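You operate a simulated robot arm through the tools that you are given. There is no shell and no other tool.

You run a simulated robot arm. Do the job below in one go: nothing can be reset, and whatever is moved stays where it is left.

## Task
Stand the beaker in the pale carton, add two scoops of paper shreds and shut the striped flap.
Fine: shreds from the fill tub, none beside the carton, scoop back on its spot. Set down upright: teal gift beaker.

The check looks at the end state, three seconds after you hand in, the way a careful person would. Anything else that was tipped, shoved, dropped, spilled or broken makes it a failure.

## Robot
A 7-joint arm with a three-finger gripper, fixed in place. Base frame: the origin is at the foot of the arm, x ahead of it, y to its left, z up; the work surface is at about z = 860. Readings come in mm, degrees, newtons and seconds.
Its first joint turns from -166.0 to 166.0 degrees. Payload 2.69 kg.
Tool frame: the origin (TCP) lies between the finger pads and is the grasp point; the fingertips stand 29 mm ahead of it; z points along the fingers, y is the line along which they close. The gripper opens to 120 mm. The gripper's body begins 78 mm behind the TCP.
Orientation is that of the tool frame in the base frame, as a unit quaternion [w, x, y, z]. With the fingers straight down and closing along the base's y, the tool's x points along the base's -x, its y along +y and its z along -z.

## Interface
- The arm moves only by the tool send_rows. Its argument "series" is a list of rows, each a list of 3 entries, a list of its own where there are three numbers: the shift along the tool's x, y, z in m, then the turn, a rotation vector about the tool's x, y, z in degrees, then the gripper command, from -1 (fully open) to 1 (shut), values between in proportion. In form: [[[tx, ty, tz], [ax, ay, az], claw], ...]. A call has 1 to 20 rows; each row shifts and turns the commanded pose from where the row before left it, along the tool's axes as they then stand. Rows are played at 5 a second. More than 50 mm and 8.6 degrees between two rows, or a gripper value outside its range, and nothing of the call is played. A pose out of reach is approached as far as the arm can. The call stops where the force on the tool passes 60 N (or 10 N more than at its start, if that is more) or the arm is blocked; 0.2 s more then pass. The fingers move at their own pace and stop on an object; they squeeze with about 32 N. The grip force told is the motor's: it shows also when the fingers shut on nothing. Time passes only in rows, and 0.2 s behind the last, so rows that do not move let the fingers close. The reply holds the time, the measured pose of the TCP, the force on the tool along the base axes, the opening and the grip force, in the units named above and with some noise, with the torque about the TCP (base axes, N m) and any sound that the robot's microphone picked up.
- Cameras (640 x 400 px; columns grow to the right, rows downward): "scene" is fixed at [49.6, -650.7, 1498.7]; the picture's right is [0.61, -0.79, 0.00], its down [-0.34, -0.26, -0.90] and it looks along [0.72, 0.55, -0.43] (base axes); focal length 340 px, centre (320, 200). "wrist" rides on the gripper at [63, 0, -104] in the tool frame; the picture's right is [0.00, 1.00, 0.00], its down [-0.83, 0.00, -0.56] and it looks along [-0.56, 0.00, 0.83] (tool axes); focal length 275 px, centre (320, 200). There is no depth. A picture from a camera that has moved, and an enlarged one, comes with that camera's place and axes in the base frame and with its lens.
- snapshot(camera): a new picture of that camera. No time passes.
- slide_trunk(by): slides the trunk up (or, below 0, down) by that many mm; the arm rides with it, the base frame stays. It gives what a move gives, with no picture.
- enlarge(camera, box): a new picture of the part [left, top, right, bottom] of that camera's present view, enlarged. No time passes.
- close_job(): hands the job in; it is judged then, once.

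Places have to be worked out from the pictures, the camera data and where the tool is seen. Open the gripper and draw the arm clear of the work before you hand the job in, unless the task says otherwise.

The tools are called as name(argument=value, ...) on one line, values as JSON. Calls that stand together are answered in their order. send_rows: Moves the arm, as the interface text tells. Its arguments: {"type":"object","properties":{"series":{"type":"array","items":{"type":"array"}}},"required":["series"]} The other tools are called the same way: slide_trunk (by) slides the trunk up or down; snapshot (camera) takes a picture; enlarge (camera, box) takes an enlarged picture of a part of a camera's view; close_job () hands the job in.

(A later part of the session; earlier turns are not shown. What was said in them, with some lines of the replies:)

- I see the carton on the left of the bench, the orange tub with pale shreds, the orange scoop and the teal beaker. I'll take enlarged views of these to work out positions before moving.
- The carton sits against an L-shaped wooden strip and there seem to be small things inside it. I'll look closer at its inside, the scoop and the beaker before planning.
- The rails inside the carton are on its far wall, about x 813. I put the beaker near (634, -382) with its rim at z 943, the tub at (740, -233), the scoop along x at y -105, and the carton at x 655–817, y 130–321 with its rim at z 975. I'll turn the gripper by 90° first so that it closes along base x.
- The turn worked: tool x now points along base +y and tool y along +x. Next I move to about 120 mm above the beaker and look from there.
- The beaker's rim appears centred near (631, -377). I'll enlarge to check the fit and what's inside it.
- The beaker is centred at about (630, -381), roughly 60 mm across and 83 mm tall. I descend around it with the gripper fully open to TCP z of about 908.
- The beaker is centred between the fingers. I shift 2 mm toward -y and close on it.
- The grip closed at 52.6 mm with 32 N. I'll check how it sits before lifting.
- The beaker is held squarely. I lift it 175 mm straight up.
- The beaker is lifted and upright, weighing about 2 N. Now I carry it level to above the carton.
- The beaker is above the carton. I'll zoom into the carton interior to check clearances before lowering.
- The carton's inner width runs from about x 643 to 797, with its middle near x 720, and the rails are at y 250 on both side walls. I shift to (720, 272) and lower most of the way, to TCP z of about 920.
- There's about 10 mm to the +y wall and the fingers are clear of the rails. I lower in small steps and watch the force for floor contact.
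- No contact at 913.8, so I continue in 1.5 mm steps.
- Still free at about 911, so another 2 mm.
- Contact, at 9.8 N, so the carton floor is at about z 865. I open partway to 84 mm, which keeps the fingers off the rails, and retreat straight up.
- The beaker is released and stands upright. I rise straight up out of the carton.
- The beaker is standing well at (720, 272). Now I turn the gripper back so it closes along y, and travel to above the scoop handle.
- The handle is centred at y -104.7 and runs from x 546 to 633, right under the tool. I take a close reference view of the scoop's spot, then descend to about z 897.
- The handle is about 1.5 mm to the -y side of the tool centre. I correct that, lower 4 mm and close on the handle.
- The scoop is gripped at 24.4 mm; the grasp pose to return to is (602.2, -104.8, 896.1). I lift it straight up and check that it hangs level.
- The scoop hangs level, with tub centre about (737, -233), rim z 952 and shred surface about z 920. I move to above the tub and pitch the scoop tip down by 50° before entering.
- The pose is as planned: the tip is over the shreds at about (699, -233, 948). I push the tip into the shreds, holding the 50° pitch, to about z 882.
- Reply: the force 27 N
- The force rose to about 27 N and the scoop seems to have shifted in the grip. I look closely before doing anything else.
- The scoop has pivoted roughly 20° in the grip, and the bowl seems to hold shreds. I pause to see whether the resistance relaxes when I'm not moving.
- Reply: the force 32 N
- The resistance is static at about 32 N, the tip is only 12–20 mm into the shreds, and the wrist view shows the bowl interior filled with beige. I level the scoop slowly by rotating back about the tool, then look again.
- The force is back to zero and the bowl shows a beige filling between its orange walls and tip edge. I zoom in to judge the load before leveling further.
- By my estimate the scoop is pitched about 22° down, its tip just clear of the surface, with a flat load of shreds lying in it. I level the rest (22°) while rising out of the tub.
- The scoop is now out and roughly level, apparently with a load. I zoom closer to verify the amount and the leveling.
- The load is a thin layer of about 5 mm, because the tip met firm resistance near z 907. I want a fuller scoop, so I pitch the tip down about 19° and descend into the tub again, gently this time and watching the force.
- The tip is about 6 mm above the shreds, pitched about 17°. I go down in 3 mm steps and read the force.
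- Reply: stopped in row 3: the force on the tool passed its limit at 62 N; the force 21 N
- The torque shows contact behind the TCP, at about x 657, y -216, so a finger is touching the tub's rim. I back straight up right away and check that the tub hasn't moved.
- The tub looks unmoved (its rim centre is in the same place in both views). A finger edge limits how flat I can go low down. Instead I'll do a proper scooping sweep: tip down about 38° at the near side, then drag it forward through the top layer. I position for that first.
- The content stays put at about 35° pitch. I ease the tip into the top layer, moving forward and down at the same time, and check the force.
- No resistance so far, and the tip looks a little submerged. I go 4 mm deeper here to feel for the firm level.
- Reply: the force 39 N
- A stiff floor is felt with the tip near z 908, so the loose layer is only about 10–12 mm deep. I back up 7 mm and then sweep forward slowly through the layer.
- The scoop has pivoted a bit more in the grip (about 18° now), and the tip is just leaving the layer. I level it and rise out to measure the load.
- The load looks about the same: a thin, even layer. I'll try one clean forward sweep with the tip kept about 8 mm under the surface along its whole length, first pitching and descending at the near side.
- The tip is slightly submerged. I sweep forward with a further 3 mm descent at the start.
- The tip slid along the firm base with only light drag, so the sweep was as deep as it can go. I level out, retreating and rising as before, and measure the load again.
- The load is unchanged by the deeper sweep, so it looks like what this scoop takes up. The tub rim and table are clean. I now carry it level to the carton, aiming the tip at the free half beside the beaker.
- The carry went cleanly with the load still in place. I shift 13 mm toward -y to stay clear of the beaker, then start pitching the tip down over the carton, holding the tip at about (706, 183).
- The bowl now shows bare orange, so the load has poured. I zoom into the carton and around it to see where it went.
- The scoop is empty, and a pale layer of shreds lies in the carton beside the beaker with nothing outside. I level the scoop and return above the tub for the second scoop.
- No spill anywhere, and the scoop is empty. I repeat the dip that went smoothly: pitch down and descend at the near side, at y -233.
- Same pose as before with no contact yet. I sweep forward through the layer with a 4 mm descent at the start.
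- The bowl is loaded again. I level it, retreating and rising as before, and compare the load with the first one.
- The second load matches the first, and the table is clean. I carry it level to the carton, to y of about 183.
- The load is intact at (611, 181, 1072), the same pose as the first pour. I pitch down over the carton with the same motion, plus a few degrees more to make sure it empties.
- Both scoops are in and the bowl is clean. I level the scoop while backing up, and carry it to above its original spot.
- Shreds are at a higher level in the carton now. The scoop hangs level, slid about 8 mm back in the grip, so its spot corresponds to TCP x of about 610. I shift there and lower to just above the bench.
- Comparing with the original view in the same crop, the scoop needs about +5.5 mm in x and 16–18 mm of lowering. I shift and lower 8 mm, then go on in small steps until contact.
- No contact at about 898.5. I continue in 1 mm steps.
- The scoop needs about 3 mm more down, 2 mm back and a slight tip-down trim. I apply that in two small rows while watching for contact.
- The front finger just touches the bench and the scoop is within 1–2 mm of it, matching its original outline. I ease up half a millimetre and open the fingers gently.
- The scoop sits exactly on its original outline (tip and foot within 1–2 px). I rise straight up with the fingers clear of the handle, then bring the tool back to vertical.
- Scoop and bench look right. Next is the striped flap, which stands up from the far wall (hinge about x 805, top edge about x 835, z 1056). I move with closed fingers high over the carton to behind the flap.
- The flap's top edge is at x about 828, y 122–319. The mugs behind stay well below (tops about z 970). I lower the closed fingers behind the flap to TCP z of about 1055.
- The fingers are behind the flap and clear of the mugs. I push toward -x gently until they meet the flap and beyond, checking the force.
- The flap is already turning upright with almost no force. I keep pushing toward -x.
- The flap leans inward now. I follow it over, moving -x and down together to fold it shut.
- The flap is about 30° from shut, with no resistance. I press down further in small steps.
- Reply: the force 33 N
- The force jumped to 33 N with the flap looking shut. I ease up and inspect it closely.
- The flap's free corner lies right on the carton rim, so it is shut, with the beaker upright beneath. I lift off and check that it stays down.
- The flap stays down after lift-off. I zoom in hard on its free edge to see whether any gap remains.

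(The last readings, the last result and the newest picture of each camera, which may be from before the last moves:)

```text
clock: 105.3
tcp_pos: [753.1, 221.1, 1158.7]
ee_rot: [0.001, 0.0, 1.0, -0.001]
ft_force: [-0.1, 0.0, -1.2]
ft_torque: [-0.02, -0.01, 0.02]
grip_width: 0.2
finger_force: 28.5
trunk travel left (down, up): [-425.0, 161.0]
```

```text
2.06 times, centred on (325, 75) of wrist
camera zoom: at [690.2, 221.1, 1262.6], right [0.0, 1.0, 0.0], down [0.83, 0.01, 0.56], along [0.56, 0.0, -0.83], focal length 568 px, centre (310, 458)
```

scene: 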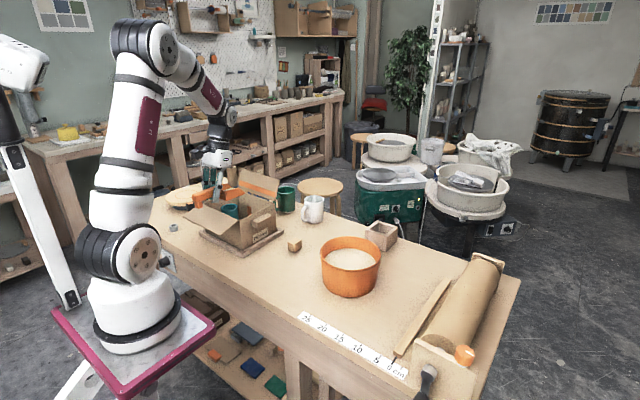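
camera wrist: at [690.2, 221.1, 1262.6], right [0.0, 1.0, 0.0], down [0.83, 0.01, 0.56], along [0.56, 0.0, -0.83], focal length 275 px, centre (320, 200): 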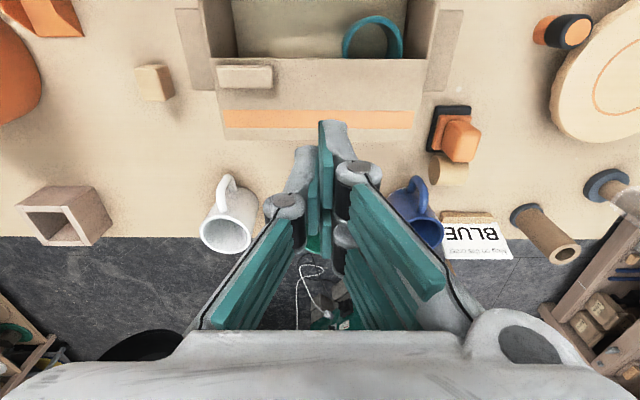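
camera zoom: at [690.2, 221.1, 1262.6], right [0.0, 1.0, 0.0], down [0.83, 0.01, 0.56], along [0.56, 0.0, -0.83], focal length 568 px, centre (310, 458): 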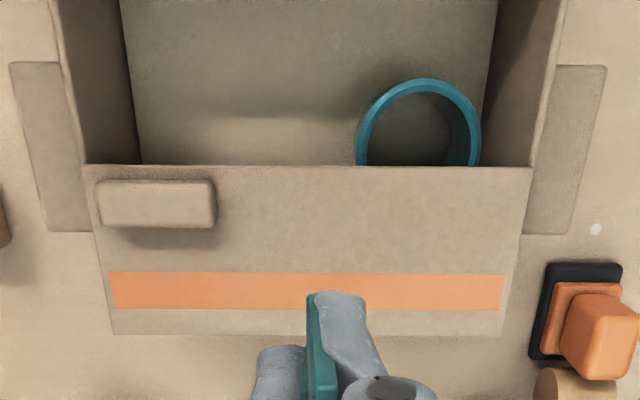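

The flap lies flush with a uniform hairline along the rim, so it is shut. I check two details: whether the beaker is upright, and a small white speck on the bench beside the carton.

enlarge(camera="wrist", box=[430, 90, 480, 130])

enlarge(camera="scene", box=[217, 198, 257, 226])

enlarge(camera="wrist", box=[330, 0, 420, 70])

```text
10.00 times, centred on (455, 110) of wrist
camera zoom: at [690.2, 221.1, 1262.6], right [0.0, 1.0, 0.0], down [0.83, 0.01, 0.56], along [0.56, 0.0, -0.83], focal length 2753 px, centre (-1030, 1100)
```

zoom: 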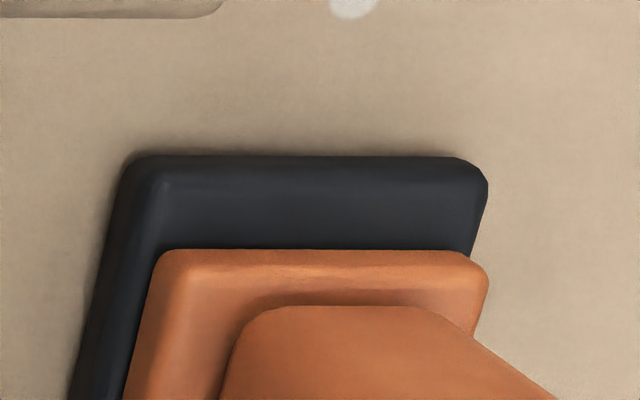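

```text
14.29 times, centred on (237, 212) of scene
camera zoom: at [49.6, -650.7, 1498.7], right [0.61, -0.79, 0.0], down [-0.34, -0.26, -0.9], along [0.72, 0.55, -0.43], focal length 4865 px, centre (1506, 29)
```

zoom: 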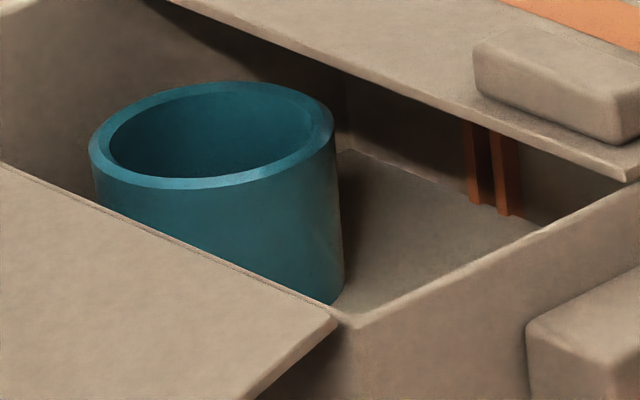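

```text
5.71 times, centred on (375, 35) of wrist
camera zoom: at [690.2, 221.1, 1262.6], right [0.0, 1.0, 0.0], down [0.83, 0.01, 0.56], along [0.56, 0.0, -0.83], focal length 1573 px, centre (6, 1143)
```

zoom: 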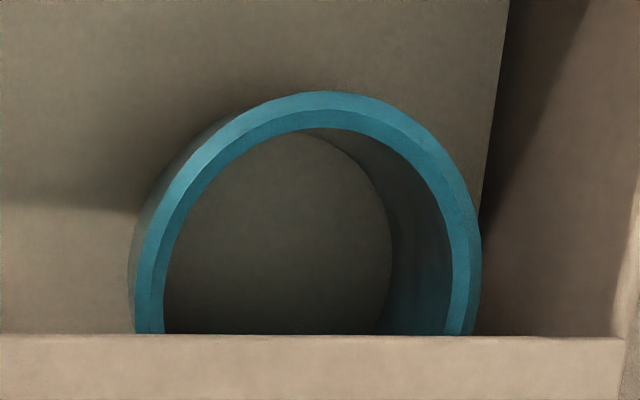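

The beaker's rim and sides match what an upright cylinder should look like from this camera. I take one more look at the white speck to be sure it's not a shred.

enlarge(camera="wrist", box=[440, 95, 475, 120])

enlarge(camera="wrist", box=[0, 0, 320, 200])

enlarge(camera="wrist", box=[380, 0, 640, 200])

snapshot(camera="scene")

```text
16.00 times, centred on (458, 108) of wrist
camera zoom: at [690.2, 221.1, 1262.6], right [0.0, 1.0, 0.0], down [0.83, 0.01, 0.56], along [0.56, 0.0, -0.83], focal length 4404 px, centre (-1880, 1680)
```

zoom: 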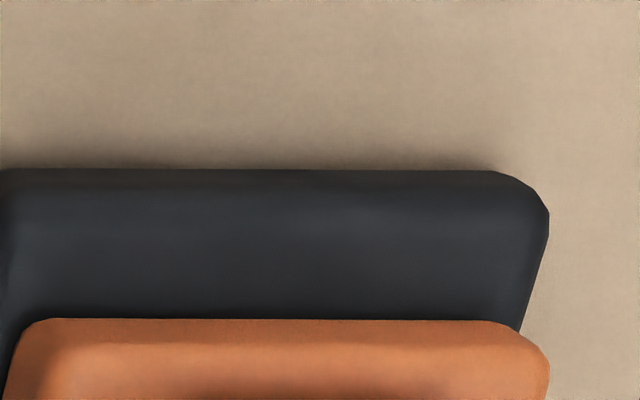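

```text
2.00 times, centred on (160, 100) of wrist
camera zoom: at [690.2, 221.1, 1262.6], right [0.0, 1.0, 0.0], down [0.83, 0.01, 0.56], along [0.56, 0.0, -0.83], focal length 551 px, centre (640, 400)
```

zoom: 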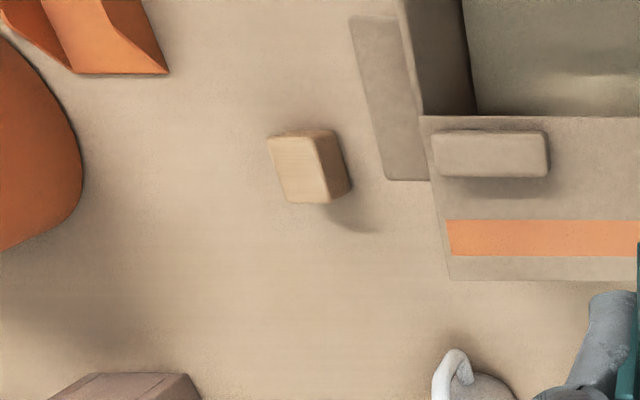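

```text
2.00 times, centred on (510, 100) of wrist
camera zoom: at [690.2, 221.1, 1262.6], right [0.0, 1.0, 0.0], down [0.83, 0.01, 0.56], along [0.56, 0.0, -0.83], focal length 551 px, centre (-60, 400)
```

zoom: 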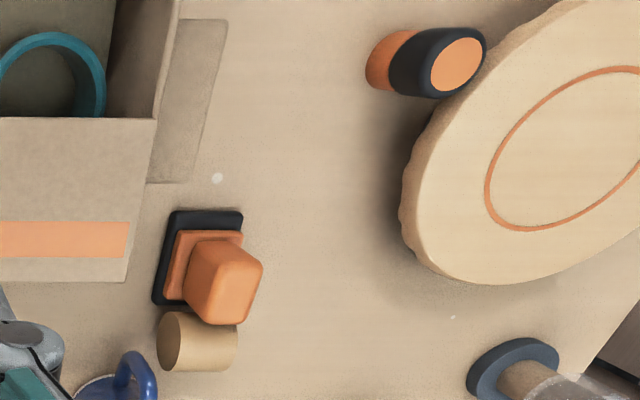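

```text
taken
```

scene: 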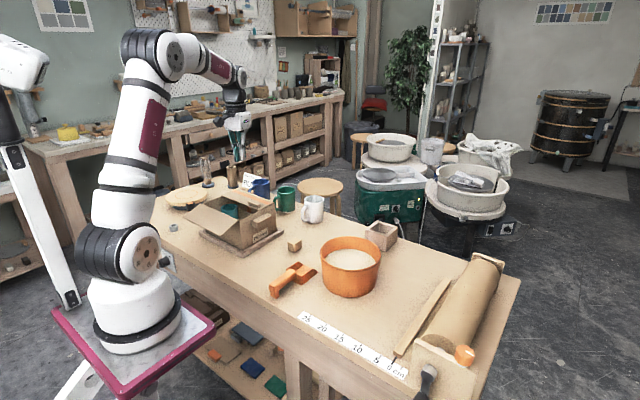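

The speck is just a flat paint spot on the bench, like the others seen there from the start. Everything is in place, so I open the gripper and draw the arm clear, up and back toward its starting pose.

send_rows(series=[[[0, 0, -0.03], [0, 0, 0], 1], [[0, 0, -0.04], [0, 0, 0], 1], [[0.024, -0.028, -0.01], [0, 0, 0], 1], [[0.024, -0.028, -0.01], [0, 0, 0], 0.5], [[0.024, -0.028, -0.01], [0, 0, 0], 0], [[0.024, -0.028, -0.01], [0, 0, 0], -0.5], [[0.024, -0.028, -0.01], [0, 0, 0], -1], [[0.024, -0.028, -0.01], [0, 0, 0], -1], [[0.024, -0.028, -0.01], [0, 0, 0], -1], [[0.024, -0.028, -0.01], [0, 0, 0], -1], [[0, 0, 0], [0, 0, 0], -1], [[0, 0, 0], [0, 0, 0], -1]])

snapshot(camera="scene")

snapshot(camera="wrist")

enlarge(camera="scene", box=[180, 160, 400, 310])

```text
clock: 107.9
tcp_pos: [561.5, -4.4, 1311.9]
ee_rot: [0.0, 0.0, 1.0, -0.001]
ft_force: [-0.5, -0.7, -0.3]
ft_torque: [0.0, -0.01, -0.02]
grip_width: 119.7
finger_force: 0.1
trunk travel left (down, up): [-425.0, 161.0]
```

```text
taken
```

scene: 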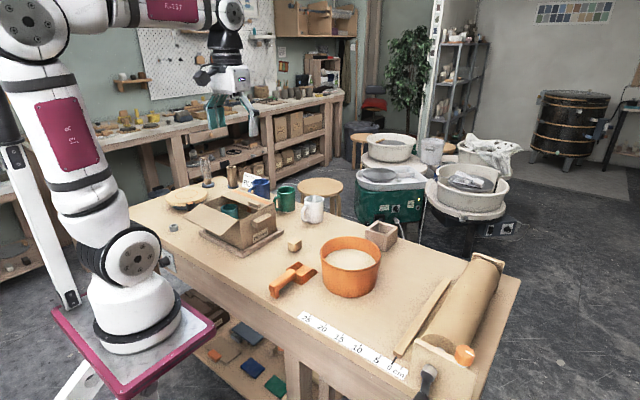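

```text
taken
camera wrist: at [498.4, -4.3, 1414.9], right [0.0, 1.0, 0.0], down [0.83, 0.0, 0.56], along [0.56, 0.0, -0.83], focal length 275 px, centre (320, 200)
```

wrist: 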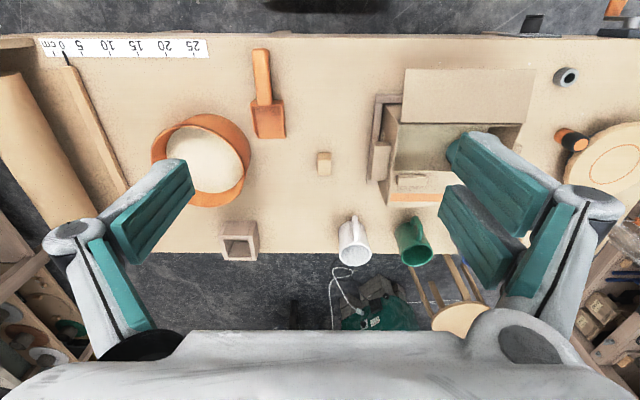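

```text
2.67 times, centred on (290, 235) of scene
camera zoom: at [49.6, -650.7, 1498.7], right [0.61, -0.79, 0.0], down [-0.34, -0.26, -0.9], along [0.72, 0.55, -0.43], focal length 908 px, centre (400, 107)
```

zoom: 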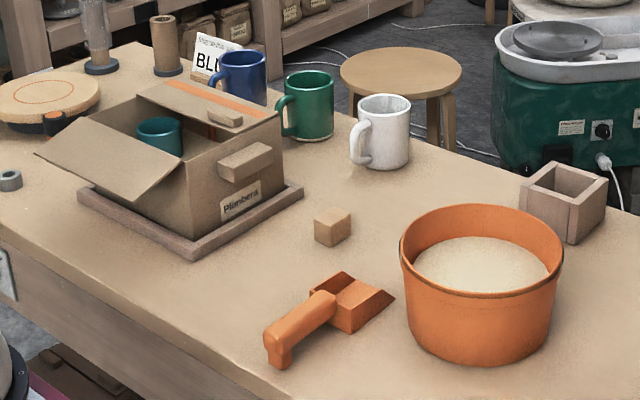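

The arm is clear with its gripper open. The beaker stands in the carton with two scoops of shreds around it, and the striped flap is shut. The scoop is on its spot, the tub and mugs are where they were, and no shreds lie outside, so I hand the job in.

close_job()

```text
The job is handed in.
```

The job is handed in and, from the last pictures, everything is in place. I haven't seen the judged result.

- **Beaker:** the teal gift beaker stands upright in the pale carton, and was released only after it touched the floor.
- **Shreds:** two scoops from the fill tub went in beside the beaker, and none show outside the carton. Each load was a thin layer rather than a heaped bowl. The tub has a firm base just under the surface, and a deeper second and third pass didn't add to the first load.
- **Flap:** the striped flap lies flush on the carton rim and stayed down after I lifted off.
- **Scoop:** it is back on its spot, matching its first outline to within a pixel or two in the enlarged view. It had pivoted in the grip while scooping, so I corrected its position before setting it down.

While scooping, a finger pressed on the tub's rim and the force briefly reached 62 N. I backed off, and the tub shows no shift in the pictures. The mugs, block and other bench items look unmoved. The arm is drawn clear with the gripper open.
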